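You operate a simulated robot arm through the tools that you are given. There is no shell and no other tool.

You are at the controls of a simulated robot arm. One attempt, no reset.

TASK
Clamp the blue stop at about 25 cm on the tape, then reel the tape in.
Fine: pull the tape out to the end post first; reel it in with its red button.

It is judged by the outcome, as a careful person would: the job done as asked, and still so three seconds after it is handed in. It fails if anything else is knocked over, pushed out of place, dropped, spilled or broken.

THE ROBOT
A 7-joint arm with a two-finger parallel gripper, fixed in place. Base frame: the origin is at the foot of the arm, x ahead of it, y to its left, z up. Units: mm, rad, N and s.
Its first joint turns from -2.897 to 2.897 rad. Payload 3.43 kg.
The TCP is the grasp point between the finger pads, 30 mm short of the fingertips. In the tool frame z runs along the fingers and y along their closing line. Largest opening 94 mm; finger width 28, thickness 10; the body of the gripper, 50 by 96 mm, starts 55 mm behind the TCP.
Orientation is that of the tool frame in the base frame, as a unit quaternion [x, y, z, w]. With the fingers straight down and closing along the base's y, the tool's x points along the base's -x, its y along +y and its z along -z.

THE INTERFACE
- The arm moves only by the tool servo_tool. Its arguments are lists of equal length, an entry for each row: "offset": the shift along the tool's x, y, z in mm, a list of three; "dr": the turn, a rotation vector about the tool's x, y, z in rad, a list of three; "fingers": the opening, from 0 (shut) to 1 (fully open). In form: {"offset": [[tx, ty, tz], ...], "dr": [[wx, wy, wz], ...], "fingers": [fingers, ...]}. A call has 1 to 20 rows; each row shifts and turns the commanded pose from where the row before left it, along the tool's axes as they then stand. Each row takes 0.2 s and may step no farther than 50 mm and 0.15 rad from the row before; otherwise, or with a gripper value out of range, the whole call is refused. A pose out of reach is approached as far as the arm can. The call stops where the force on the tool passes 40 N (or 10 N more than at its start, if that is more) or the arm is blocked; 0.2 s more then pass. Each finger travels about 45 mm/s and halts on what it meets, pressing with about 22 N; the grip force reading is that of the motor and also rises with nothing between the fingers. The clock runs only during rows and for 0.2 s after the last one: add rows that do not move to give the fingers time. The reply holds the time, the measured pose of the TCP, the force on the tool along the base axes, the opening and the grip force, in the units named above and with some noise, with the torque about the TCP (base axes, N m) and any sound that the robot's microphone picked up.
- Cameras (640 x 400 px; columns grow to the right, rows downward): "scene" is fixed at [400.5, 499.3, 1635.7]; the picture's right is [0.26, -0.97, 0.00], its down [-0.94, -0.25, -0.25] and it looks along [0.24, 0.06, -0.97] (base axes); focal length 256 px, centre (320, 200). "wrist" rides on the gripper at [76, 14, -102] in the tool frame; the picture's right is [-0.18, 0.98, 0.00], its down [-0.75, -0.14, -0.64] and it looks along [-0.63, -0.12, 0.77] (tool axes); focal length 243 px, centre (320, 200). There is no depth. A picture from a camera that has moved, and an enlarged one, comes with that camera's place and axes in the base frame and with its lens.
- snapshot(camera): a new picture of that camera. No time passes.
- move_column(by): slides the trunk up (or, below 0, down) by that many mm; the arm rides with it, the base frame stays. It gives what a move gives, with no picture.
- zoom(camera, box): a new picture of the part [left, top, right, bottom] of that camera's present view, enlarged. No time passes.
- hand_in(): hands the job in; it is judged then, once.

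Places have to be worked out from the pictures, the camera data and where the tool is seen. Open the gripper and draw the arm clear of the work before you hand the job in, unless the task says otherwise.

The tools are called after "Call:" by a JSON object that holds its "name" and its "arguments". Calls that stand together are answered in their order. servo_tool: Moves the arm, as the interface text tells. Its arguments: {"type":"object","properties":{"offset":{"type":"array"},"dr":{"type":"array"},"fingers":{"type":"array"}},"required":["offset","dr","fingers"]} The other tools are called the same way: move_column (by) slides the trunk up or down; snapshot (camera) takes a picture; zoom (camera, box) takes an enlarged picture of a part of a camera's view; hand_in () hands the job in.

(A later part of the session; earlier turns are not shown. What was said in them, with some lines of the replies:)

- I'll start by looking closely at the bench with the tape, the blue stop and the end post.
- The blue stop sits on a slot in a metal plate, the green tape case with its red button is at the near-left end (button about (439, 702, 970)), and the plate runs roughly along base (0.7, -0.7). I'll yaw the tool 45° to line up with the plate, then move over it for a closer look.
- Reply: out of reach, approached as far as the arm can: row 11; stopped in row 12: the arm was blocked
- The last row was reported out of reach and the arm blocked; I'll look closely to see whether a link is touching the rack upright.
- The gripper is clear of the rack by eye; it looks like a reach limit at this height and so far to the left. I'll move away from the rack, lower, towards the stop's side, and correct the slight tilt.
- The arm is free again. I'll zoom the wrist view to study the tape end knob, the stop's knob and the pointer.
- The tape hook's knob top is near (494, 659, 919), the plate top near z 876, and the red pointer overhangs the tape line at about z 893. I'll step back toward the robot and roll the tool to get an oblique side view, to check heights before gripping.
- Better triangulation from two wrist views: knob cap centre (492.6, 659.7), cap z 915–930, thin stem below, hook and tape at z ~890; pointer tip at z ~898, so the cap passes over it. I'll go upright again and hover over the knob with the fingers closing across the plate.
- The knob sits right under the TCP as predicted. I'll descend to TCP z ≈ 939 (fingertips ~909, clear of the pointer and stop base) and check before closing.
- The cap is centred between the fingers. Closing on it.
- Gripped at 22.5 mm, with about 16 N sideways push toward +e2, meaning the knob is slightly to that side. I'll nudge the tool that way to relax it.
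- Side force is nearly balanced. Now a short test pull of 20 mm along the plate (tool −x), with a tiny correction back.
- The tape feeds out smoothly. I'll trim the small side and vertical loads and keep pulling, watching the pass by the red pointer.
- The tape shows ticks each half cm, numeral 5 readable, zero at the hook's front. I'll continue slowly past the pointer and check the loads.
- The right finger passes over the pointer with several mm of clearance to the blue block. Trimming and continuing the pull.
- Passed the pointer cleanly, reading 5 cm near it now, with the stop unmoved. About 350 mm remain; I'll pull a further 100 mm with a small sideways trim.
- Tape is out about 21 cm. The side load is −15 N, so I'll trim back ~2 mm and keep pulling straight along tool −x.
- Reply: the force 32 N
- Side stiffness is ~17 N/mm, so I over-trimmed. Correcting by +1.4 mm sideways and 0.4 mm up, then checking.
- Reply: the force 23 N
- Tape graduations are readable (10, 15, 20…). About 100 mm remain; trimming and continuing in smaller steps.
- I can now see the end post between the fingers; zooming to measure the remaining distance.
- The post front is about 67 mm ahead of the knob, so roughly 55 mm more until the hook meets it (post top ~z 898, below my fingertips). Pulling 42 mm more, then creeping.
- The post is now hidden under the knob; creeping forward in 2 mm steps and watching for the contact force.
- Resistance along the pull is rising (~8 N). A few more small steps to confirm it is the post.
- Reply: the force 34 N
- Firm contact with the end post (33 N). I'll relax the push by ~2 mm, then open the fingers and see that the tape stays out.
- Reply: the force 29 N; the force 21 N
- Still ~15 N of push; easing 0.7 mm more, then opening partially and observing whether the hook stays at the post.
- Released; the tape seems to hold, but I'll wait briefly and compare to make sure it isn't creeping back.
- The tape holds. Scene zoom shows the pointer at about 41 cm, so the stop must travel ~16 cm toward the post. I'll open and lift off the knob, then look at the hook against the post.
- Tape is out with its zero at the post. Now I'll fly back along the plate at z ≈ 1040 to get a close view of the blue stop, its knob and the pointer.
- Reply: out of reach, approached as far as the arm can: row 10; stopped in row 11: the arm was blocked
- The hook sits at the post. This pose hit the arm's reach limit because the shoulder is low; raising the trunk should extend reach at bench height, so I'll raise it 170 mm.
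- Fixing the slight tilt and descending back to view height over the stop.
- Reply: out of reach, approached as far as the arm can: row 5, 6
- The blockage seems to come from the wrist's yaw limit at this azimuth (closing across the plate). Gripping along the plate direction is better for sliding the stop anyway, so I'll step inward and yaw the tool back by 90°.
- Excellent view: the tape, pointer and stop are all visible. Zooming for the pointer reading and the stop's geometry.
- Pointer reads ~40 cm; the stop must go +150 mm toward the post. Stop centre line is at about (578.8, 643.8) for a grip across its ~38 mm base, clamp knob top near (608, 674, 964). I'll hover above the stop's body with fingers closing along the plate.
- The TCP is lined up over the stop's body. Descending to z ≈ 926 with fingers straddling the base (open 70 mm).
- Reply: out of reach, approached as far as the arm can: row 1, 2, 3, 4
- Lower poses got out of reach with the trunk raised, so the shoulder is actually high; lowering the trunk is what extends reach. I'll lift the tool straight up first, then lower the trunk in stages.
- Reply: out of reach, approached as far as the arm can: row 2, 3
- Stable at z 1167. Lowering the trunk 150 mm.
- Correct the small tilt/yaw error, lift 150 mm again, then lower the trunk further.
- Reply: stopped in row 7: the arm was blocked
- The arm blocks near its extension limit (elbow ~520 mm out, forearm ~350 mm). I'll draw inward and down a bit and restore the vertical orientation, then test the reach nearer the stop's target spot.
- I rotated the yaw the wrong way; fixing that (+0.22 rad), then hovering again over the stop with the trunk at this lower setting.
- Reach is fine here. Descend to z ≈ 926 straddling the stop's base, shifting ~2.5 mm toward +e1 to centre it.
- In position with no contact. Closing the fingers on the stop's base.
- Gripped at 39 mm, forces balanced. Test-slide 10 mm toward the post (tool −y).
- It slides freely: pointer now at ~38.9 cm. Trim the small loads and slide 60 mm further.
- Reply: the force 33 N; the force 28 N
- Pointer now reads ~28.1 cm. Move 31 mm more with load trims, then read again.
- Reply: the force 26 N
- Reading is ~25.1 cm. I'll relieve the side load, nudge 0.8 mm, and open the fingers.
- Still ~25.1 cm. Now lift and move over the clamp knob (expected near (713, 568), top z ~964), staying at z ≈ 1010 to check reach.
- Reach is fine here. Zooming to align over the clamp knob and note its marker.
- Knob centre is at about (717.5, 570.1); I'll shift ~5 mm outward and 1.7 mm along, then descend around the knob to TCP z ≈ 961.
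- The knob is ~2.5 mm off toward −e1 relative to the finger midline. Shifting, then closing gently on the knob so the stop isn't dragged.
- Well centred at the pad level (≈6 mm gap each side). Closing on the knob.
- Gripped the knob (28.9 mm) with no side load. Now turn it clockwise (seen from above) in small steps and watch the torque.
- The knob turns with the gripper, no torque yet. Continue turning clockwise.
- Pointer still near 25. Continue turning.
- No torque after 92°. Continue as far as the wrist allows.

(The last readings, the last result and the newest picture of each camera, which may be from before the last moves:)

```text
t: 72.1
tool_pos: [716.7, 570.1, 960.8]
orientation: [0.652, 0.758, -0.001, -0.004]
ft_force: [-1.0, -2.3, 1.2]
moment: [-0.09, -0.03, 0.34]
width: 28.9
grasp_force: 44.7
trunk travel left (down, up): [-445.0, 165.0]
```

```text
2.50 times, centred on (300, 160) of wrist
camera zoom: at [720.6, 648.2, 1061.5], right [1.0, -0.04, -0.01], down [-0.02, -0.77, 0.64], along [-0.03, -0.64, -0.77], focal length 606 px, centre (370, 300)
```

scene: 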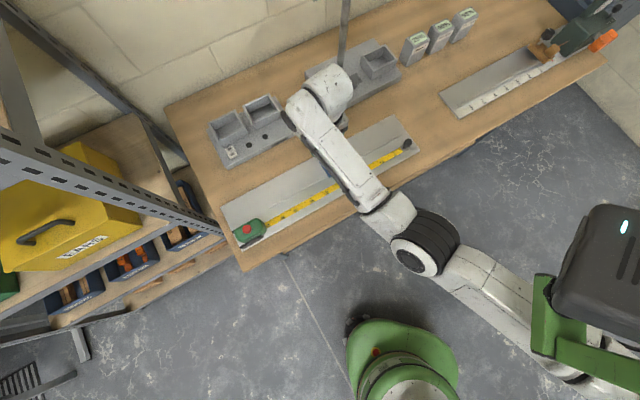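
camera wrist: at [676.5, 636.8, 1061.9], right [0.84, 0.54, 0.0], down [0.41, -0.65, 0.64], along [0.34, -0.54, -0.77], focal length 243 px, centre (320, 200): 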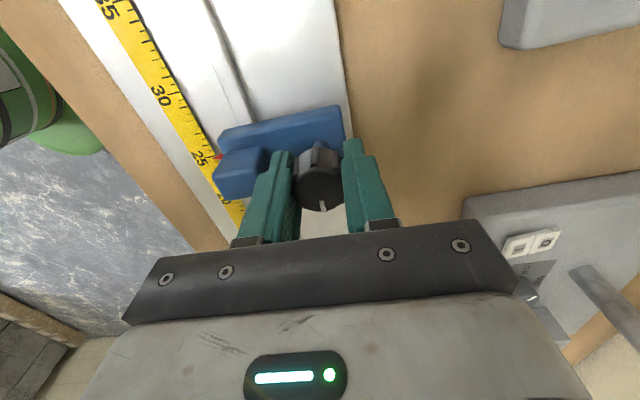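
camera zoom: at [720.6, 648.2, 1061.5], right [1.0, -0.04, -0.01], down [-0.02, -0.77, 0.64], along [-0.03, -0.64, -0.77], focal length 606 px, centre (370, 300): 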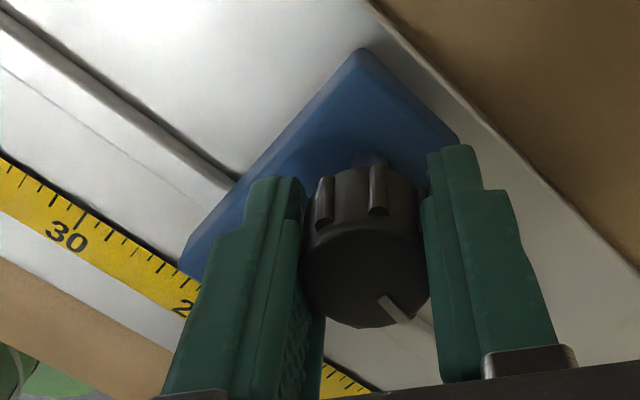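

Torque rose to 0.34 N·m and the knob's mark has slipped relative to the fingers, so the knob has reached its tight stop (about a quarter turn). I'll open the fingers without turning back and lift.

Call:
{"name": "servo_tool", "arguments": {"offset": [[0, 0, 0], [0, 0, 0], [0, 0, 0], [0, 0, -15], [0, 0, -25], [0, 0, -25], [0, 0, 0]], "dr": [[0, 0, 0], [0, 0, 0], [0, 0, 0], [0, 0, 0], [0, 0, 0], [0, 0, 0], [0, 0, 0]], "fingers": [0.4, 0.6, 0.7, 0.7, 0.7, 0.7, 0.7]}}

Call:
{"name": "snapshot", "arguments": {"camera": "wrist"}}

```text
t: 73.1
tool_pos: [718.3, 571.8, 967.5]
orientation: [0.653, 0.758, 0.002, -0.005]
ft_force: [17.2, 17.7, -11.3]
moment: [0.51, -0.76, -0.28]
width: 54.5
grasp_force: 0.2
trunk travel left (down, up): [-445.0, 165.0]
stopped in row 4: the force on the tool passed its limit at 43 N (the readings are from after the stop); the commanded pose is now the measured one
```

```text
taken
camera wrist: at [722.7, 649.6, 1067.5], right [1.0, -0.04, 0.0], down [-0.03, -0.77, 0.64], along [-0.03, -0.64, -0.77], focal length 243 px, centre (320, 200)
```

wrist: 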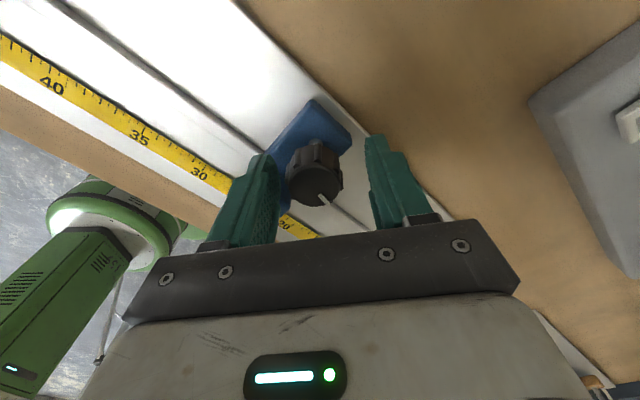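

Lifting met a 43 N load; a finger may be touching the stop's raised block. Looking closely before moving again.

Call:
{"name": "zoom", "arguments": {"camera": "wrist", "box": [190, 80, 430, 250]}}

Call:
{"name": "zoom", "arguments": {"camera": "scene", "box": [260, 90, 420, 230]}}

```text
2.35 times, centred on (310, 165) of wrist
camera zoom: at [722.7, 649.6, 1067.5], right [1.0, -0.04, 0.0], down [-0.03, -0.77, 0.64], along [-0.03, -0.64, -0.77], focal length 571 px, centre (344, 282)
```

zoom: 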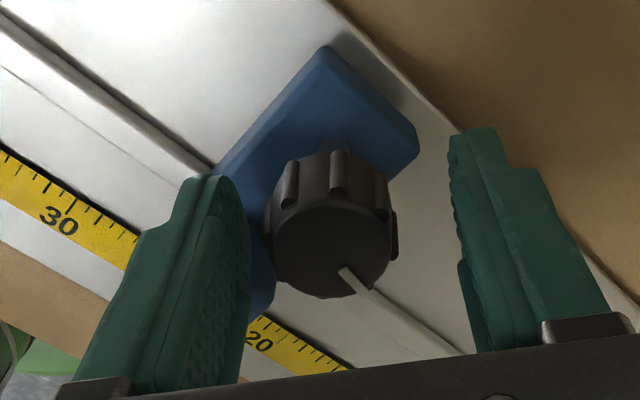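

```text
2.86 times, centred on (340, 160) of scene
camera zoom: at [400.5, 499.3, 1635.7], right [0.26, -0.97, 0.0], down [-0.94, -0.25, -0.25], along [0.24, 0.06, -0.97], focal length 733 px, centre (263, 314)
```

zoom: 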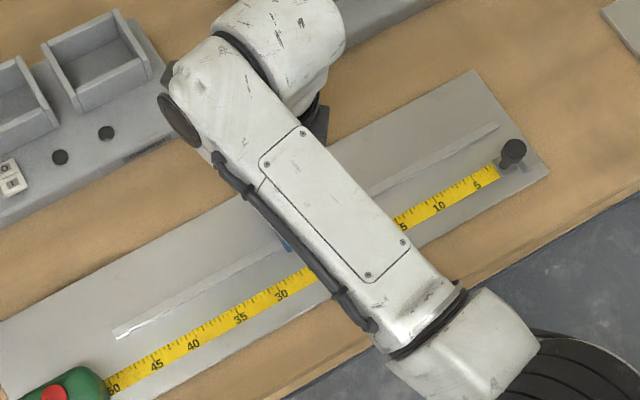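

The left finger's outside is blocked by the raised block (opened only to 54.5 mm). I'll close slightly to ~46 mm to free it, then lift straight up.

Call:
{"name": "servo_tool", "arguments": {"offset": [[0, 0, 0], [0, 0, 0]], "dr": [[0, 0, 0], [0, 0, 0]], "fingers": [0.49, 0.49]}}

```text
t: 73.7
tool_pos: [716.5, 570.9, 967.4]
orientation: [0.652, 0.758, -0.001, -0.004]
ft_force: [-0.5, 2.0, 0.0]
moment: [0.05, -0.02, -0.06]
width: 45.7
grasp_force: 0.1
trunk travel left (down, up): [-445.0, 165.0]
```

The load is gone. Lifting straight up off the knob.

Call:
{"name": "servo_tool", "arguments": {"offset": [[0, 0, -10], [0, 0, -20], [0, 0, -25], [0, 0, -25], [0, 0, 0]], "dr": [[0, 0, 0], [0, 0, 0], [0, 0, 0], [0, 0, 0], [0, 0, 0]], "fingers": [0.49, 0.49, 0.49, 0.49, 0.49]}}

Call:
{"name": "snapshot", "arguments": {"camera": "wrist"}}

Call:
{"name": "zoom", "arguments": {"camera": "wrist", "box": [180, 90, 380, 220]}}

```text
t: 74.9
tool_pos: [718.9, 572.3, 1048.7]
orientation: [0.652, 0.758, -0.002, -0.004]
ft_force: [-0.4, -0.3, 0.1]
moment: [0.0, -0.02, 0.01]
width: 46.2
grasp_force: 0.1
trunk travel left (down, up): [-445.0, 165.0]
```

```text
taken
camera wrist: at [722.0, 648.1, 1148.5], right [1.0, -0.04, -0.01], down [-0.02, -0.77, 0.64], along [-0.03, -0.64, -0.77], focal length 243 px, centre (320, 200)
```

wrist: 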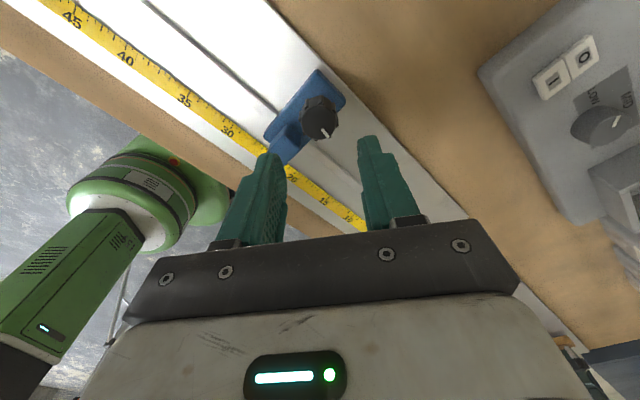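

```text
3.08 times, centred on (280, 155) of wrist
camera zoom: at [722.0, 648.1, 1148.5], right [1.0, -0.04, -0.01], down [-0.02, -0.77, 0.64], along [-0.03, -0.64, -0.77], focal length 746 px, centre (443, 338)
```

zoom: 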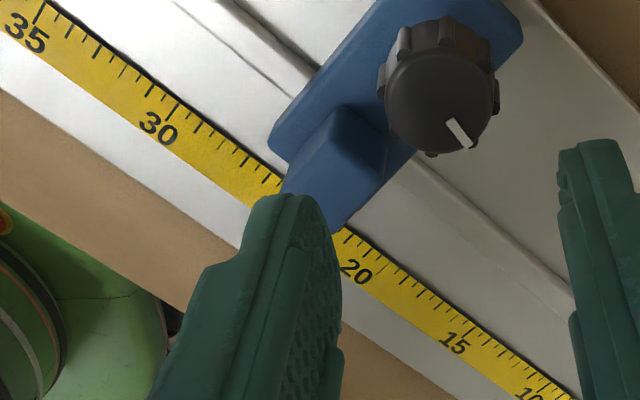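

Lifted clear. Rotating the tool back to the side-on viewing orientation to read the pointer.

Call:
{"name": "servo_tool", "arguments": {"offset": [[0, 0, 0], [0, 0, 0], [0, 0, 0], [0, 0, 0], [0, 0, 0], [0, 0, 0], [0, 0, 0], [0, 0, 0], [0, 0, 0], [0, 0, 0], [0, 0, 0], [0, 0, 0], [0, 0, 0], [0, 0, 0], [0, 0, 0], [0, 0, 0], [0, 0, 0]], "dr": [[0, 0, -0.1375], [0, 0, -0.1375], [0, 0, -0.1375], [0, 0, -0.1375], [0, 0, -0.1375], [0, 0, -0.1375], [0, 0, -0.1375], [0, 0, -0.1375], [0, 0, -0.1375], [0, 0, -0.1375], [0, 0, -0.1375], [0, 0, -0.1375], [0, 0, -0.1375], [0, 0, -0.1375], [0, 0, -0.1375], [0, 0, -0.1375], [0, 0, 0]], "fingers": [0.49, 0.49, 0.49, 0.49, 0.49, 0.49, 0.49, 0.49, 0.49, 0.49, 0.49, 0.49, 0.49, 0.49, 0.49, 0.49, 0.49]}}

Call:
{"name": "servo_tool", "arguments": {"offset": [[15, 0, 0], [20, 0, 0], [20, 0, 0], [0, 0, 0]], "dr": [[0, 0, 0], [0, 0, 0], [0, 0, 0], [0, 0, 0]], "fingers": [0.8, 0.8, 0.8, 0.8]}}

Call:
{"name": "snapshot", "arguments": {"camera": "wrist"}}

Call:
{"name": "zoom", "arguments": {"camera": "wrist", "box": [250, 50, 390, 170]}}

```text
t: 78.5
tool_pos: [718.3, 571.3, 1046.6]
orientation: [-0.381, 0.924, 0.002, -0.003]
ft_force: [-0.4, -0.4, -0.7]
moment: [0.02, 0.01, -0.01]
width: 46.2
grasp_force: 0.0
trunk travel left (down, up): [-445.0, 165.0]
```

```text
t: 79.5
tool_pos: [679.1, 531.0, 1047.3]
orientation: [-0.381, 0.925, 0.003, -0.003]
ft_force: [-0.5, -0.3, 0.0]
moment: [0.01, 0.03, 0.0]
width: 75.1
grasp_force: 0.1
trunk travel left (down, up): [-445.0, 165.0]
```

```text
taken
camera wrist: at [616.2, 487.4, 1148.2], right [-0.56, 0.83, 0.01], down [0.64, 0.43, 0.64], along [0.53, 0.36, -0.77], focal length 243 px, centre (320, 200)
```

wrist: 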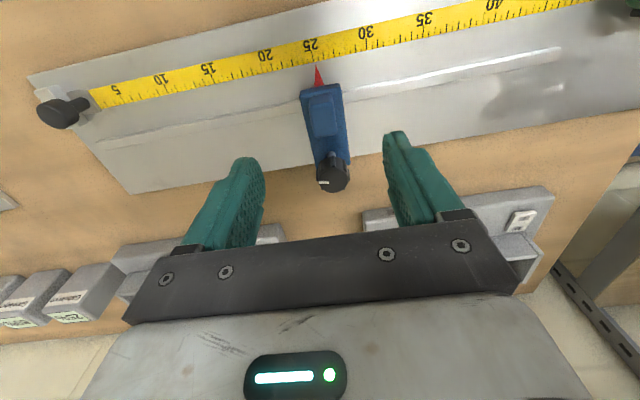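

```text
3.33 times, centred on (320, 110) of wrist
camera zoom: at [616.2, 487.4, 1148.2], right [-0.56, 0.83, 0.01], down [0.64, 0.43, 0.64], along [0.53, 0.36, -0.77], focal length 809 px, centre (320, 500)
```

zoom: 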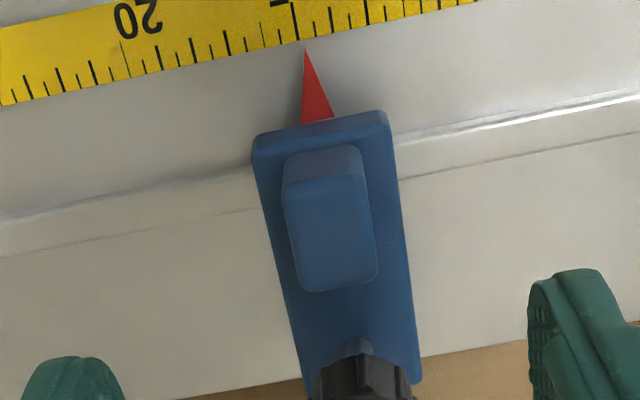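

Call:
{"name": "zoom", "arguments": {"camera": "wrist", "box": [260, 20, 370, 110]}}

Call:
{"name": "zoom", "arguments": {"camera": "wrist", "box": [20, 60, 130, 150]}}

Call:
{"name": "zoom", "arguments": {"camera": "wrist", "box": [280, 130, 390, 210]}}

```text
4.44 times, centred on (315, 65) of wrist
camera zoom: at [616.2, 487.4, 1148.2], right [-0.56, 0.83, 0.01], down [0.64, 0.43, 0.64], along [0.53, 0.36, -0.77], focal length 1078 px, centre (342, 800)
```

zoom: 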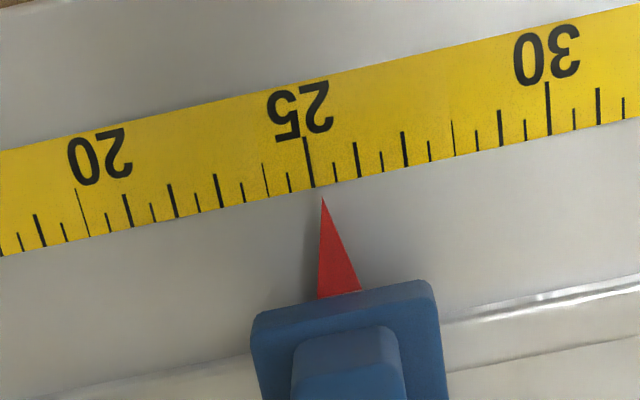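

```text
4.44 times, centred on (75, 105) of wrist
camera zoom: at [616.2, 487.4, 1148.2], right [-0.56, 0.83, 0.01], down [0.64, 0.43, 0.64], along [0.53, 0.36, -0.77], focal length 1078 px, centre (1409, 622)
```

zoom: 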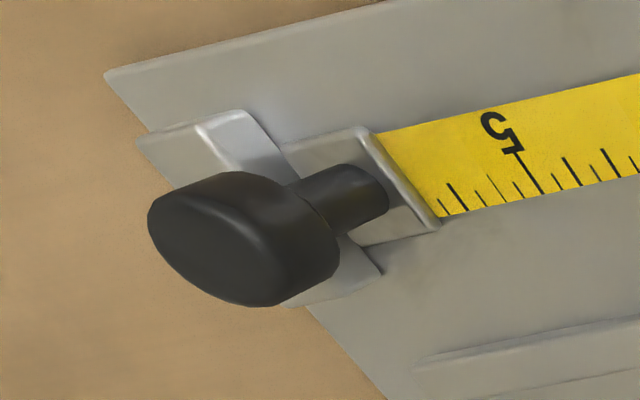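

```text
5.00 times, centred on (335, 170) of wrist
camera zoom: at [616.2, 487.4, 1148.2], right [-0.56, 0.83, 0.01], down [0.64, 0.43, 0.64], along [0.53, 0.36, -0.77], focal length 1213 px, centre (245, 350)
```

zoom: 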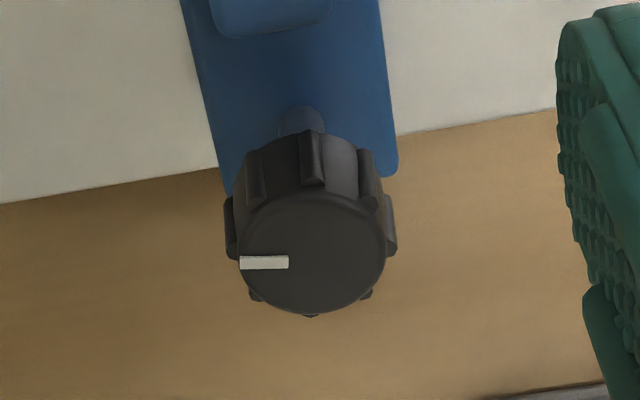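

Pointer reads ~25.15 cm and the knob is turned about 100° clockwise to its hard stop. I'll verify the clamp by gripping the base again and nudging ±1 mm to feel whether it resists.

Call:
{"name": "servo_tool", "arguments": {"offset": [[-7.7, 2.6, 10], [0, 0, 30], [0, 0, 30], [0, 0, 30], [0, 0, 17], [0, 0, 0]], "dr": [[0, 0, 0], [0, 0, 0], [0, 0, 0], [0, 0, 0], [0, 0, 0], [0, 0, 0]], "fingers": [0.75, 0.75, 0.75, 0.75, 0.75, 0.75]}}

Call:
{"name": "zoom", "arguments": {"camera": "wrist", "box": [220, 30, 420, 240]}}

```text
t: 80.9
tool_pos: [682.2, 541.0, 928.1]
orientation: [-0.38, 0.925, 0.003, -0.003]
ft_force: [-0.1, -0.3, 1.0]
moment: [-0.02, 0.01, -0.02]
width: 70.4
grasp_force: 0.0
trunk travel left (down, up): [-445.0, 165.0]
```

```text
1.90 times, centred on (320, 135) of wrist
camera zoom: at [619.1, 496.5, 1029.6], right [-0.56, 0.83, 0.01], down [0.64, 0.43, 0.64], along [0.53, 0.36, -0.77], focal length 462 px, centre (320, 324)
```

zoom: 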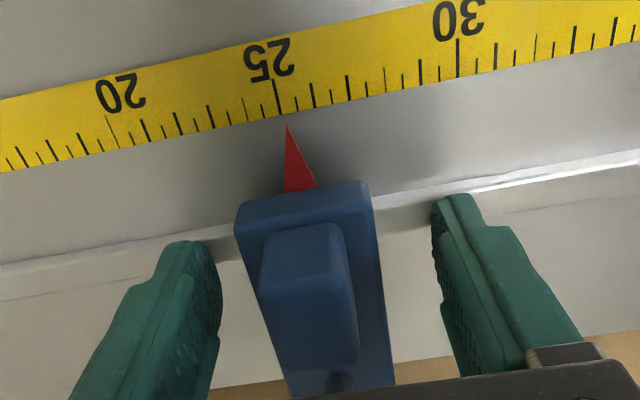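

Centre over the stop (3 mm toward +e1), then close gently on the base.

Call:
{"name": "servo_tool", "arguments": {"offset": [[0, -2.9, 0], [0, 0, 0], [0, 0, 0], [0, 0, 0], [0, 0, 0]], "dr": [[0, 0, 0], [0, 0, 0], [0, 0, 0], [0, 0, 0], [0, 0, 0]], "fingers": [0.75, 0.5, 0.46, 0.25, 0.25]}}

```text
t: 82.1
tool_pos: [682.8, 537.9, 929.4]
orientation: [-0.381, 0.925, 0.002, -0.003]
ft_force: [-1.9, 0.9, -0.4]
moment: [-0.17, -0.31, 0.73]
width: 39.4
grasp_force: 43.7
trunk travel left (down, up): [-445.0, 165.0]
```

Call:
{"name": "servo_tool", "arguments": {"offset": [[0, -1.2, 0], [0, 0, 0], [0, 0, 0]], "dr": [[0, 0, 0], [0, 0, 0], [0, 0, 0]], "fingers": [0.25, 0.25, 0.25]}}

Call:
{"name": "zoom", "arguments": {"camera": "wrist", "box": [220, 30, 420, 200]}}

```text
t: 82.9
tool_pos: [683.6, 538.4, 928.8]
orientation: [-0.381, 0.925, 0.004, -0.003]
ft_force: [-8.7, 5.1, -5.3]
moment: [0.13, -0.42, 0.97]
width: 39.4
grasp_force: 44.7
trunk travel left (down, up): [-445.0, 165.0]
```

```text
2.35 times, centred on (320, 115) of wrist
camera zoom: at [621.0, 494.8, 1030.3], right [-0.56, 0.83, 0.01], down [0.64, 0.43, 0.64], along [0.52, 0.36, -0.77], focal length 571 px, centre (320, 400)
```

zoom: 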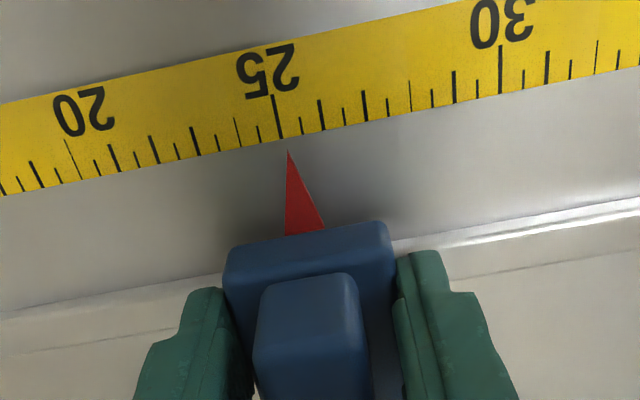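

It resists (≈10 N at 1.2 mm) whereas unclamped it slid at ~0 N. One more 0.8 mm nudge to confirm.

Call:
{"name": "servo_tool", "arguments": {"offset": [[0, -0.8, 0], [0, 0, 0], [0, 0, 0]], "dr": [[0, 0, 0], [0, 0, 0], [0, 0, 0]], "fingers": [0.25, 0.25, 0.25]}}

Call:
{"name": "zoom", "arguments": {"camera": "wrist", "box": [220, 30, 420, 200]}}

```text
t: 83.7
tool_pos: [684.9, 538.3, 929.7]
orientation: [-0.381, 0.925, 0.003, -0.003]
ft_force: [-14.4, 14.1, -12.6]
moment: [0.09, -0.05, 0.99]
width: 39.3
grasp_force: 45.0
trunk travel left (down, up): [-445.0, 165.0]
```

```text
2.35 times, centred on (320, 115) of wrist
camera zoom: at [621.2, 494.6, 1030.3], right [-0.56, 0.83, 0.01], down [0.64, 0.43, 0.64], along [0.52, 0.36, -0.77], focal length 571 px, centre (320, 400)
```

zoom: 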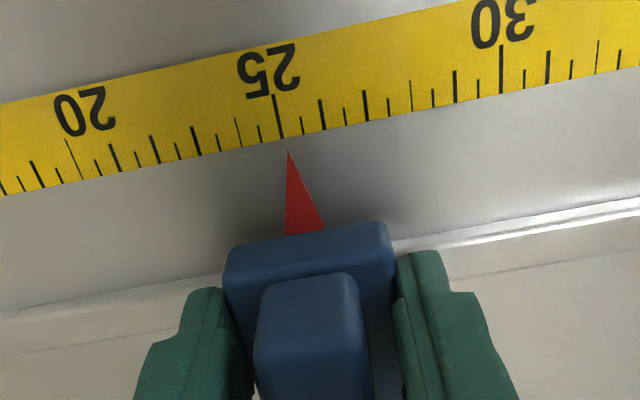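

Held against 20 N with no movement: the stop is clamped. Relaxing the push, opening and lifting away.

Call:
{"name": "servo_tool", "arguments": {"offset": [[0, 2, 0], [0, 0, 0], [0, 0, 0], [0, 0, 0], [0, 0, 0], [0, 0, -30], [0, 0, -40], [0, 0, -40], [0, 0, 0]], "dr": [[0, 0, 0], [0, 0, 0], [0, 0, 0], [0, 0, 0], [0, 0, 0], [0, 0, 0], [0, 0, 0], [0, 0, 0], [0, 0, 0]], "fingers": [0.25, 0.25, 0.5, 0.75, 0.75, 0.75, 0.75, 0.75, 0.75]}}

Call:
{"name": "zoom", "arguments": {"camera": "wrist", "box": [240, 20, 400, 120]}}

```text
t: 85.7
tool_pos: [682.5, 534.5, 1040.0]
orientation: [-0.38, 0.925, 0.003, -0.003]
ft_force: [-0.4, 1.1, 0.7]
moment: [-0.01, -0.02, 0.0]
width: 70.5
grasp_force: 0.1
trunk travel left (down, up): [-445.0, 165.0]
```

```text
4.00 times, centred on (320, 70) of wrist
camera zoom: at [620.3, 492.3, 1141.6], right [-0.56, 0.83, 0.01], down [0.64, 0.43, 0.64], along [0.53, 0.36, -0.77], focal length 970 px, centre (320, 720)
```

zoom: 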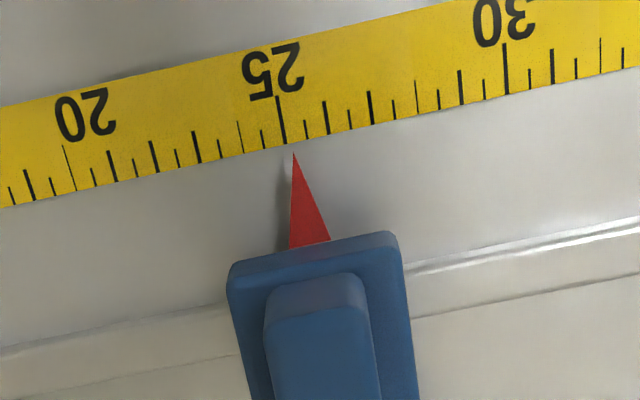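

Still ~25.15 cm and clamped. Now moving along the plate toward the tape case (button estimated near (442, 706, 960)), closing the fingers for pressing.

Call:
{"name": "servo_tool", "arguments": {"offset": [[11, 34.7, -2.5], [11, 34.7, -2.5], [11, 34.7, -2.5], [11, 34.7, -2.5], [11, 34.7, -2.5], [11, 34.7, -2.5], [11, 34.7, -2.5], [10, 34.7, -2.5], [0, 0, 0]], "dr": [[0, 0, 0], [0, 0, 0], [0, 0, 0], [0, 0, 0], [0, 0, 0], [0, 0, 0], [0, 0, 0], [0, 0, 0], [0, 0, 0]], "fingers": [0.75, 0.5, 0.3, 0.1, 0, 0, 0, 0, 0]}}

Call:
{"name": "snapshot", "arguments": {"camera": "wrist"}}

Call:
{"name": "snapshot", "arguments": {"camera": "scene"}}

```text
t: 87.7
tool_pos: [428.7, 674.3, 1064.3]
orientation: [-0.38, 0.925, 0.003, -0.002]
ft_force: [-1.0, -0.4, -0.6]
moment: [-0.02, -0.03, 0.0]
width: 0.0
grasp_force: 22.7
trunk travel left (down, up): [-445.0, 165.0]
```

```text
taken
camera wrist: at [365.4, 629.7, 1164.3], right [-0.56, 0.83, 0.01], down [0.64, 0.43, 0.64], along [0.53, 0.36, -0.77], focal length 243 px, centre (320, 200)
```

wrist: 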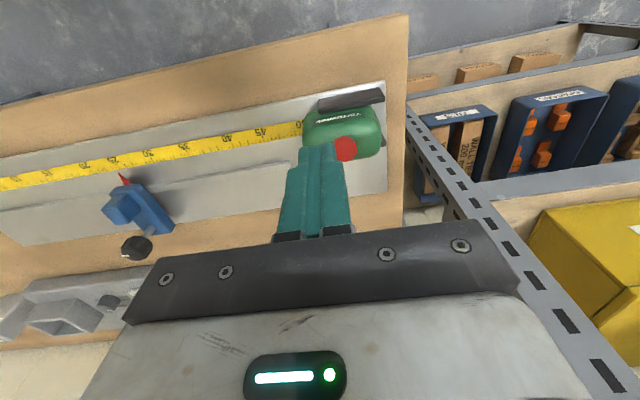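

```text
taken
```

scene: 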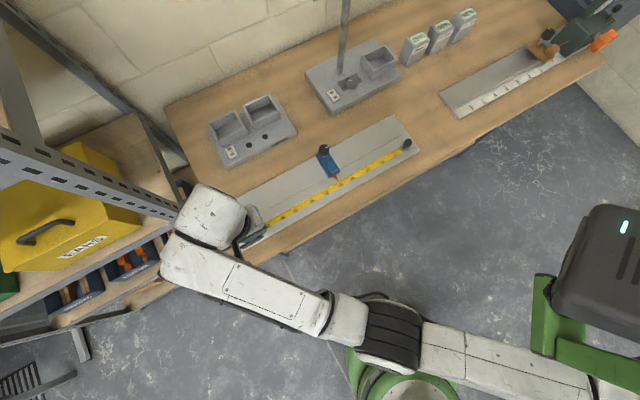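

Reached the case area. Zooming to locate the red button relative to the closed fingertips.

Call:
{"name": "zoom", "arguments": {"camera": "wrist", "box": [270, 80, 410, 200]}}

Call:
{"name": "zoom", "arguments": {"camera": "scene", "box": [210, 180, 310, 270]}}

```text
3.33 times, centred on (340, 140) of wrist
camera zoom: at [365.4, 629.7, 1164.3], right [-0.56, 0.83, 0.01], down [0.64, 0.43, 0.64], along [0.53, 0.36, -0.77], focal length 809 px, centre (253, 400)
```

zoom: 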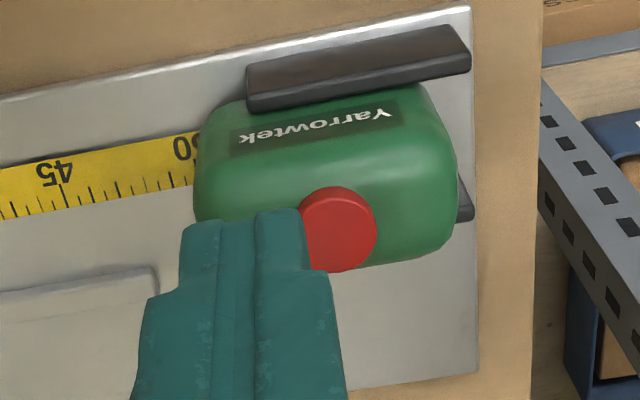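

```text
4.44 times, centred on (260, 225) of scene
camera zoom: at [400.5, 499.3, 1635.7], right [0.26, -0.97, 0.0], down [-0.94, -0.25, -0.25], along [0.24, 0.06, -0.97], focal length 1140 px, centre (587, 89)
```

zoom: 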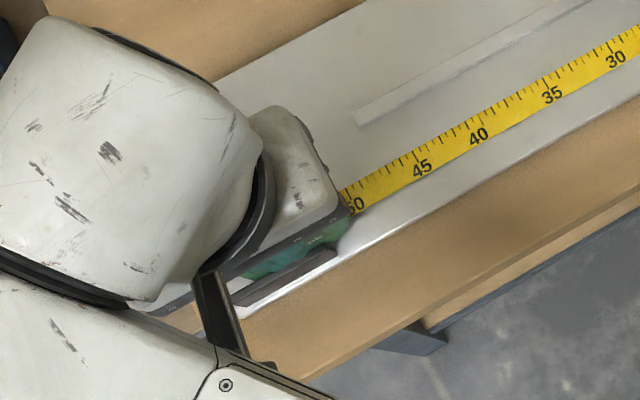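

Button centre triangulates to (442.4, 711.7, 954.5). Moving the closed fingertips above it, staying ~25 mm clear.

Call:
{"name": "servo_tool", "arguments": {"offset": [[-12, 5.7, 10], [-12, 5.7, 15], [-12, 5.6, 15], [0, 0, 10], [0, 0, 0], [0, 0, 0]], "dr": [[0, 0, 0], [0, 0, 0], [0, 0, 0], [0, 0, 0], [0, 0, 0], [0, 0, 0]], "fingers": [0, 0, 0, 0, 0, 0]}}

Call:
{"name": "snapshot", "arguments": {"camera": "wrist"}}

Call:
{"name": "zoom", "arguments": {"camera": "wrist", "box": [250, 80, 400, 200]}}

```text
t: 89.1
tool_pos: [435.4, 698.4, 1027.3]
orientation: [-0.381, 0.925, 0.003, -0.003]
ft_force: [0.1, 0.1, -1.0]
moment: [-0.03, 0.03, -0.02]
width: 0.1
grasp_force: 22.1
out of reach, approached as far as the arm can: row 3
trunk travel left (down, up): [-445.0, 165.0]
```

```text
taken
camera wrist: at [372.1, 654.4, 1129.2], right [-0.56, 0.83, 0.01], down [0.64, 0.43, 0.64], along [0.53, 0.36, -0.77], focal length 243 px, centre (320, 200)
```

wrist: 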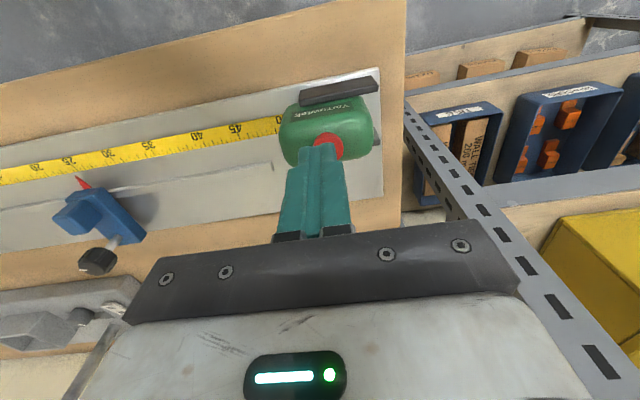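

```text
3.33 times, centred on (325, 140) of wrist
camera zoom: at [372.1, 654.4, 1129.2], right [-0.56, 0.83, 0.01], down [0.64, 0.43, 0.64], along [0.53, 0.36, -0.77], focal length 809 px, centre (303, 400)
```

zoom: 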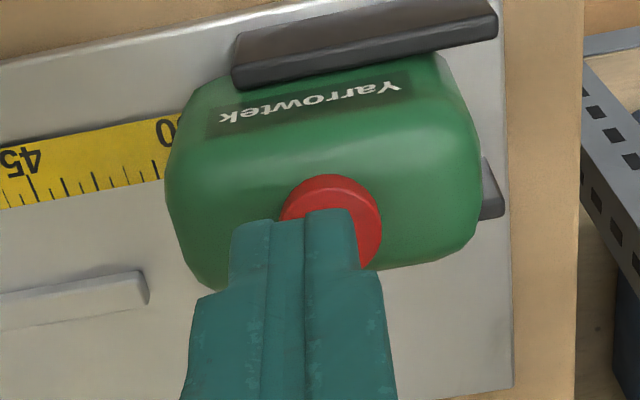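

Close to the reach limit here with a vertical tool. I'll back inward and tilt the tool ~0.3 rad outward (fingers leaning toward the wall), which extends the reach of the fingertips.

Call:
{"name": "servo_tool", "arguments": {"offset": [[25, 0, -5], [15, 0, -5], [0, 0, 0], [0, 0, 0], [0, 0, 0], [0, 0, 0]], "dr": [[0, 0, 0], [0, -0.1, 0], [0, -0.1, 0], [0, -0.1, 0], [0, 0, 0], [0, 0, 0]], "fingers": [0, 0, 0, 0, 0, 0]}}

Call:
{"name": "snapshot", "arguments": {"camera": "wrist"}}

```text
t: 90.5
tool_pos: [406.9, 671.0, 1036.9]
orientation: [-0.375, 0.915, 0.059, 0.136]
ft_force: [0.5, -0.1, 0.3]
moment: [-0.01, -0.02, -0.03]
width: 0.0
grasp_force: 21.5
trunk travel left (down, up): [-445.0, 165.0]
```

```text
taken
camera wrist: at [324.0, 608.5, 1111.4], right [-0.57, 0.82, 0.06], down [0.48, 0.27, 0.83], along [0.67, 0.5, -0.55], focal length 243 px, centre (320, 200)
```

wrist: 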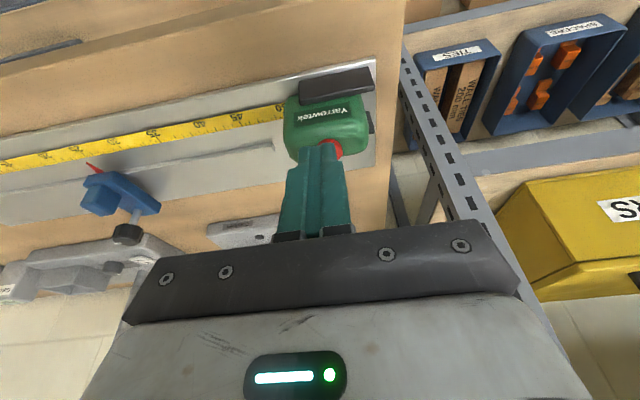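

Tilted ~17° outward. Now move so the leading fingertip edge sits above the button centre, hovering ~20 mm above it.

Call:
{"name": "servo_tool", "arguments": {"offset": [[-11, 0.9, 10.4], [-11, 0.9, 10.4], [-11, 0.9, 10.5], [-11.2, 1, 10.5], [0, 0, 0], [0, 0, 0]], "dr": [[0, 0, 0], [0, 0, 0], [0, 0, 0], [0, 0, 0], [0, 0, 0], [0, 0, 0]], "fingers": [0, 0, 0, 0, 0, 0]}}

Call:
{"name": "snapshot", "arguments": {"camera": "wrist"}}

Call:
{"name": "zoom", "arguments": {"camera": "wrist", "box": [250, 70, 400, 200]}}

```text
t: 91.9
tool_pos: [443.6, 710.2, 1010.0]
orientation: [-0.375, 0.915, 0.059, 0.136]
ft_force: [-1.6, -0.4, -0.3]
moment: [-0.01, 0.01, -0.02]
width: 0.0
grasp_force: 22.2
trunk travel left (down, up): [-445.0, 165.0]
```

```text
taken
camera wrist: at [360.5, 648.6, 1084.2], right [-0.57, 0.82, 0.06], down [0.48, 0.27, 0.83], along [0.67, 0.5, -0.55], focal length 243 px, centre (320, 200)
```

wrist: 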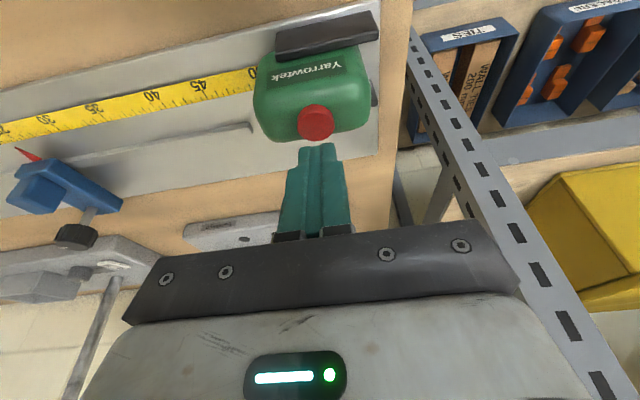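

```text
3.08 times, centred on (325, 135) of wrist
camera zoom: at [360.5, 648.6, 1084.2], right [-0.57, 0.82, 0.06], down [0.48, 0.27, 0.83], along [0.67, 0.5, -0.55], focal length 746 px, centre (305, 400)
```

zoom: 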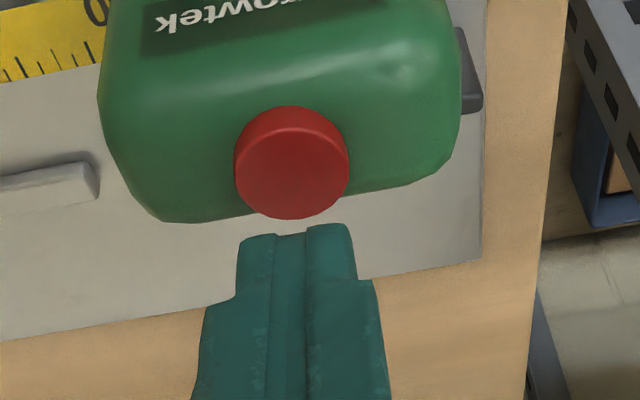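

Aligned: button directly below the fingertip edge. Moving straight down in small steps until contact.

Call:
{"name": "servo_tool", "arguments": {"offset": [[1.17, 0, 3.82], [1.17, 0, 3.82], [0, 0, 0]], "dr": [[0, 0, 0], [0, 0, 0], [0, 0, 0]], "fingers": [0, 0, 0]}}

Call:
{"name": "zoom", "arguments": {"camera": "wrist", "box": [250, 70, 400, 200]}}

```text
t: 92.7
tool_pos: [442.1, 711.9, 1001.2]
orientation: [-0.375, 0.915, 0.059, 0.136]
ft_force: [0.8, -1.1, 0.1]
moment: [0.03, 0.02, 0.01]
width: 0.0
grasp_force: 21.5
trunk travel left (down, up): [-445.0, 165.0]
```

```text
3.08 times, centred on (325, 135) of wrist
camera zoom: at [360.1, 649.0, 1076.4], right [-0.57, 0.82, 0.06], down [0.48, 0.27, 0.83], along [0.67, 0.5, -0.55], focal length 746 px, centre (305, 400)
```

zoom: 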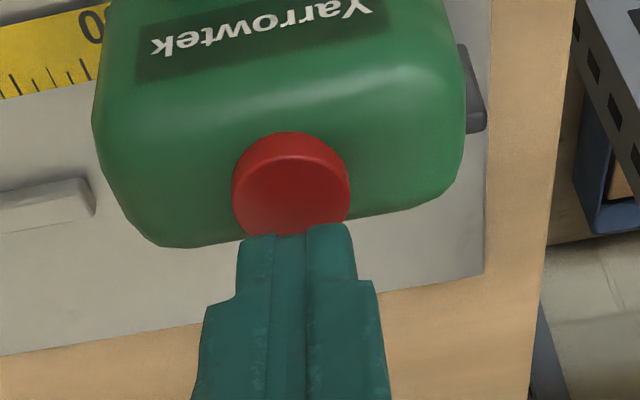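

The finger edge will land near the button's centre. Continuing down in 2–3 mm steps.

Call:
{"name": "servo_tool", "arguments": {"offset": [[0.88, 0, 2.87], [0.73, 0, 2.39], [0, 0, 0]], "dr": [[0, 0, 0], [0, 0, 0], [0, 0, 0]], "fingers": [0, 0, 0]}}

Call:
{"name": "zoom", "arguments": {"camera": "wrist", "box": [250, 70, 400, 200]}}

```text
t: 93.5
tool_pos: [442.2, 711.1, 996.3]
orientation: [-0.376, 0.915, 0.06, 0.136]
ft_force: [0.7, -0.1, -0.3]
moment: [0.02, 0.02, -0.01]
width: 0.0
grasp_force: 21.9
trunk travel left (down, up): [-445.0, 165.0]
```

```text
3.08 times, centred on (325, 135) of wrist
camera zoom: at [360.0, 648.8, 1070.6], right [-0.57, 0.82, 0.06], down [0.48, 0.27, 0.83], along [0.67, 0.5, -0.55], focal length 746 px, centre (305, 400)
```

zoom: 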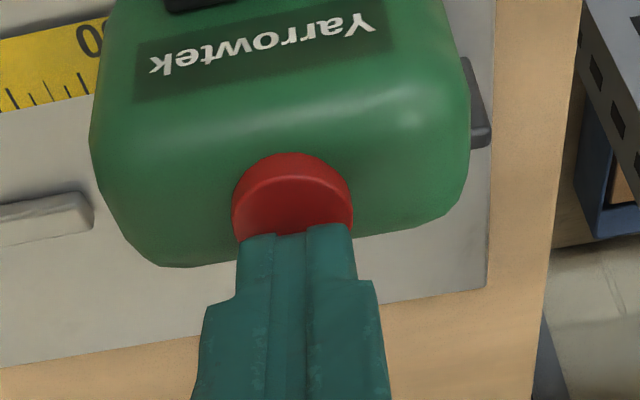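

Call:
{"name": "servo_tool", "arguments": {"offset": [[0.73, 0, 2.39], [0.58, 0, 1.9], [0, 0, 0]], "dr": [[0, 0, 0], [0, 0, 0], [0, 0, 0]], "fingers": [0, 0, 0]}}

```text
t: 94.3
tool_pos: [443.5, 710.6, 992.5]
orientation: [-0.375, 0.915, 0.061, 0.137]
ft_force: [0.1, -1.3, 5.2]
moment: [-0.06, -0.01, 0.01]
width: 0.0
grasp_force: 21.9
trunk travel left (down, up): [-445.0, 165.0]
heard: click
```

Contact with 5 N and a "click" was heard. Checking whether the tape is reeling in.

Call:
{"name": "snapshot", "arguments": {"camera": "wrist"}}

Call:
{"name": "snapshot", "arguments": {"camera": "scene"}}

```text
taken
camera wrist: at [359.8, 648.8, 1066.9], right [-0.57, 0.82, 0.06], down [0.48, 0.27, 0.83], along [0.67, 0.5, -0.55], focal length 243 px, centre (320, 200)
```

wrist: 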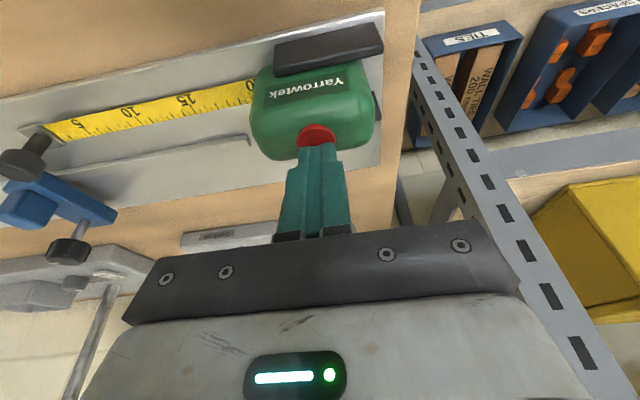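

```text
taken
```

scene: 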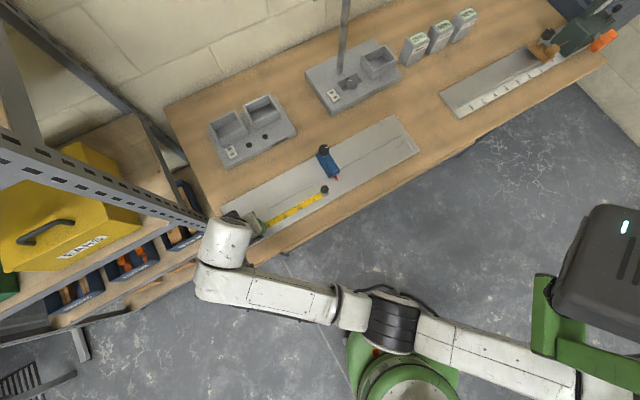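

The tape is reeling in and the hook has already passed the stop. Holding the button until it is fully in.

Call:
{"name": "servo_tool", "arguments": {"offset": [[0, 0, 0], [0, 0, 0], [0, 0, 0], [0, 0, 0], [0, 0, 0], [0, 0, 0]], "dr": [[0, 0, 0], [0, 0, 0], [0, 0, 0], [0, 0, 0], [0, 0, 0], [0, 0, 0]], "fingers": [0, 0, 0, 0, 0, 0]}}

Call:
{"name": "snapshot", "arguments": {"camera": "wrist"}}

Call:
{"name": "zoom", "arguments": {"camera": "scene", "box": [200, 90, 440, 270]}}

```text
t: 95.7
tool_pos: [442.0, 711.7, 991.7]
orientation: [-0.375, 0.915, 0.06, 0.137]
ft_force: [2.0, 1.6, 6.7]
moment: [0.03, -0.04, 0.0]
width: 0.0
grasp_force: 22.4
trunk travel left (down, up): [-445.0, 165.0]
```

```text
taken
camera wrist: at [359.8, 648.8, 1066.7], right [-0.57, 0.82, 0.06], down [0.48, 0.27, 0.83], along [0.67, 0.5, -0.55], focal length 243 px, centre (320, 200)
```

wrist: 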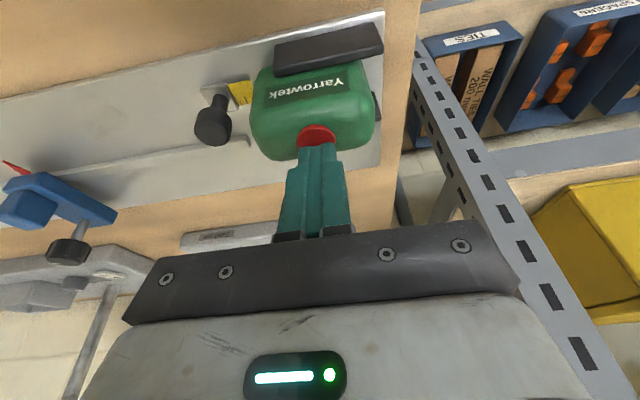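

```text
2.22 times, centred on (320, 180) of scene
camera zoom: at [400.5, 499.3, 1635.7], right [0.26, -0.97, 0.0], down [-0.94, -0.25, -0.25], along [0.24, 0.06, -0.97], focal length 570 px, centre (320, 244)
```

zoom: 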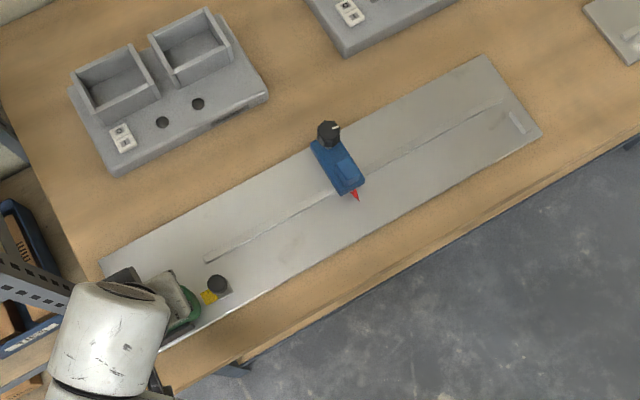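

The tape is back at its home position and the stop stayed put. Holding a moment longer, then lifting straight up off the button.

Call:
{"name": "servo_tool", "arguments": {"offset": [[0, 0, 0], [0, 0, 0], [0, 0, 0], [-2.9, 0, -9.56], [-5.9, 0, -19], [-7.3, 0, -24], [0, 0, 0]], "dr": [[0, 0, 0], [0, 0, 0], [0, 0, 0], [0, 0, 0], [0, 0, 0], [0, 0, 0], [0, 0, 0]], "fingers": [0, 0, 0, 0, 0, 0, 0]}}

Call:
{"name": "snapshot", "arguments": {"camera": "wrist"}}

```text
t: 97.3
tool_pos: [442.7, 711.4, 1048.6]
orientation: [-0.376, 0.915, 0.059, 0.135]
ft_force: [-0.3, 0.1, 0.1]
moment: [0.0, 0.01, -0.02]
width: 0.1
grasp_force: 22.1
trunk travel left (down, up): [-445.0, 165.0]
```

```text
taken
camera wrist: at [360.1, 648.5, 1122.6], right [-0.57, 0.82, 0.06], down [0.48, 0.27, 0.83], along [0.67, 0.5, -0.55], focal length 243 px, centre (320, 200)
```

wrist: 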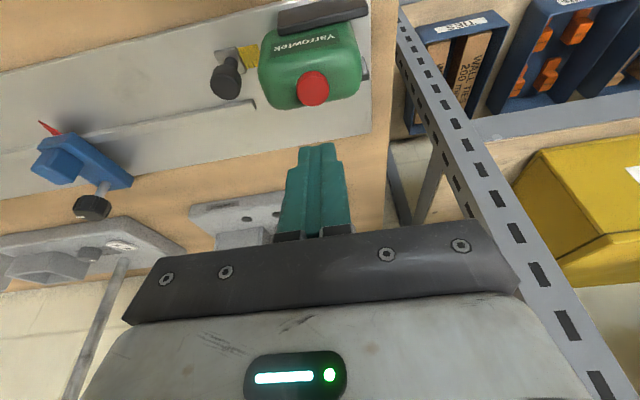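

Tape reeled in, button released. Opening the gripper and withdrawing inward and up, clear of the work.

Call:
{"name": "servo_tool", "arguments": {"offset": [[26, 0, -16], [26, 0, -16], [26, 0, -16], [26, 0, -16], [26, 0, -16], [0, 0, 0], [0, 0, 0], [0, 0, 0]], "dr": [[0, 0, 0], [0, 0, 0], [0, 0.1, 0], [0, 0.1, 0], [0, 0.09, 0], [0, 0, 0], [0, 0, 0], [0, 0, 0]], "fingers": [0.2, 0.4, 0.6, 0.8, 1, 1, 1, 1]}}

Call:
{"name": "snapshot", "arguments": {"camera": "wrist"}}

Call:
{"name": "snapshot", "arguments": {"camera": "scene"}}

Call:
{"name": "zoom", "arguments": {"camera": "scene", "box": [200, 90, 440, 270]}}

```text
t: 99.1
tool_pos: [339.6, 610.3, 1093.7]
orientation: [-0.38, 0.925, 0.005, 0.001]
ft_force: [-0.1, -0.2, -0.3]
moment: [-0.03, 0.0, -0.03]
width: 94.0
grasp_force: 0.0
trunk travel left (down, up): [-445.0, 165.0]
```

```text
taken
camera wrist: at [276.9, 566.4, 1193.9], right [-0.56, 0.83, 0.01], down [0.63, 0.42, 0.65], along [0.53, 0.37, -0.76], focal length 243 px, centre (320, 200)
```

wrist: 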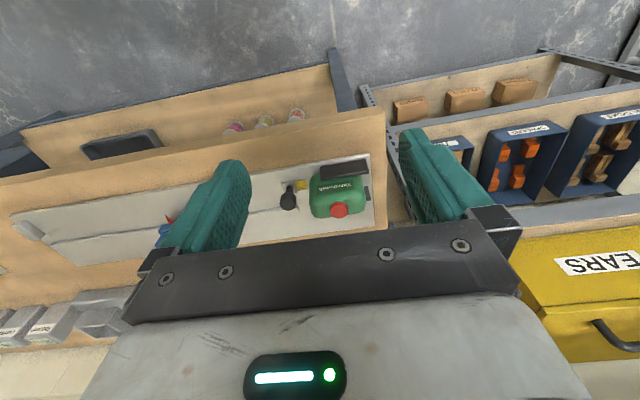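

```text
taken
```

scene: 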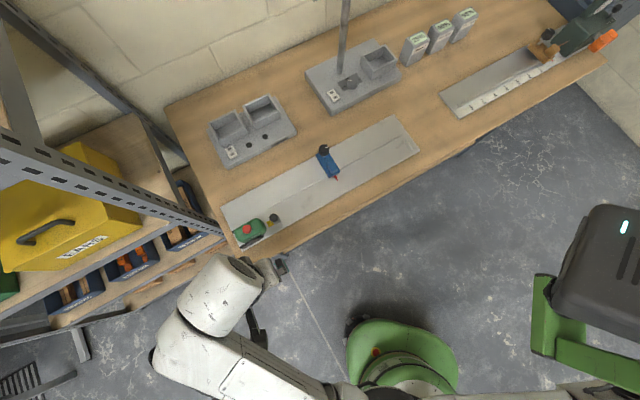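

```text
2.22 times, centred on (320, 180) of scene
camera zoom: at [400.5, 499.3, 1635.7], right [0.26, -0.97, 0.0], down [-0.94, -0.25, -0.25], along [0.24, 0.06, -0.97], focal length 570 px, centre (320, 244)
```

zoom: 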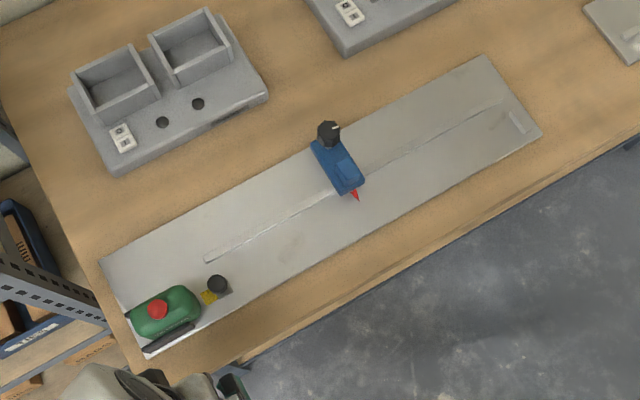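

The tape is fully reeled in, the blue stop is still at the same spot, and nothing else has moved. The stop was clamped at about 25.15 cm and held against a 20 N push. The gripper is open and clear of the bench, so I'm handing in.

Call:
{"name": "hand_in", "arguments": {}}

```text
The job is handed in.
```

The job is done and handed in. The blue stop is clamped at about 25.15 cm on the tape, and the tape is fully reeled in.

- **Tape out:** I pulled the tape until its hook pressed firmly against the end post (33 N). It slipped back by roughly 1–2 mm when I let go, and the reading was taken with it there.
- **Stop:** I slid it from 40 cm to the 25 cm mark and turned its knob about 100° clockwise until it went tight. It then held against a 20 N push without moving.
- **Reel-in:** Pressing the red button gave a click. The tape ran back to its starting position, and the stop stayed where it was.

While I was opening the gripper after clamping, one finger caught on the stop's raised block and the force reached 43 N. I freed it, and the pointer still read about 25.15 cm afterwards. Nothing else on the bench moved.
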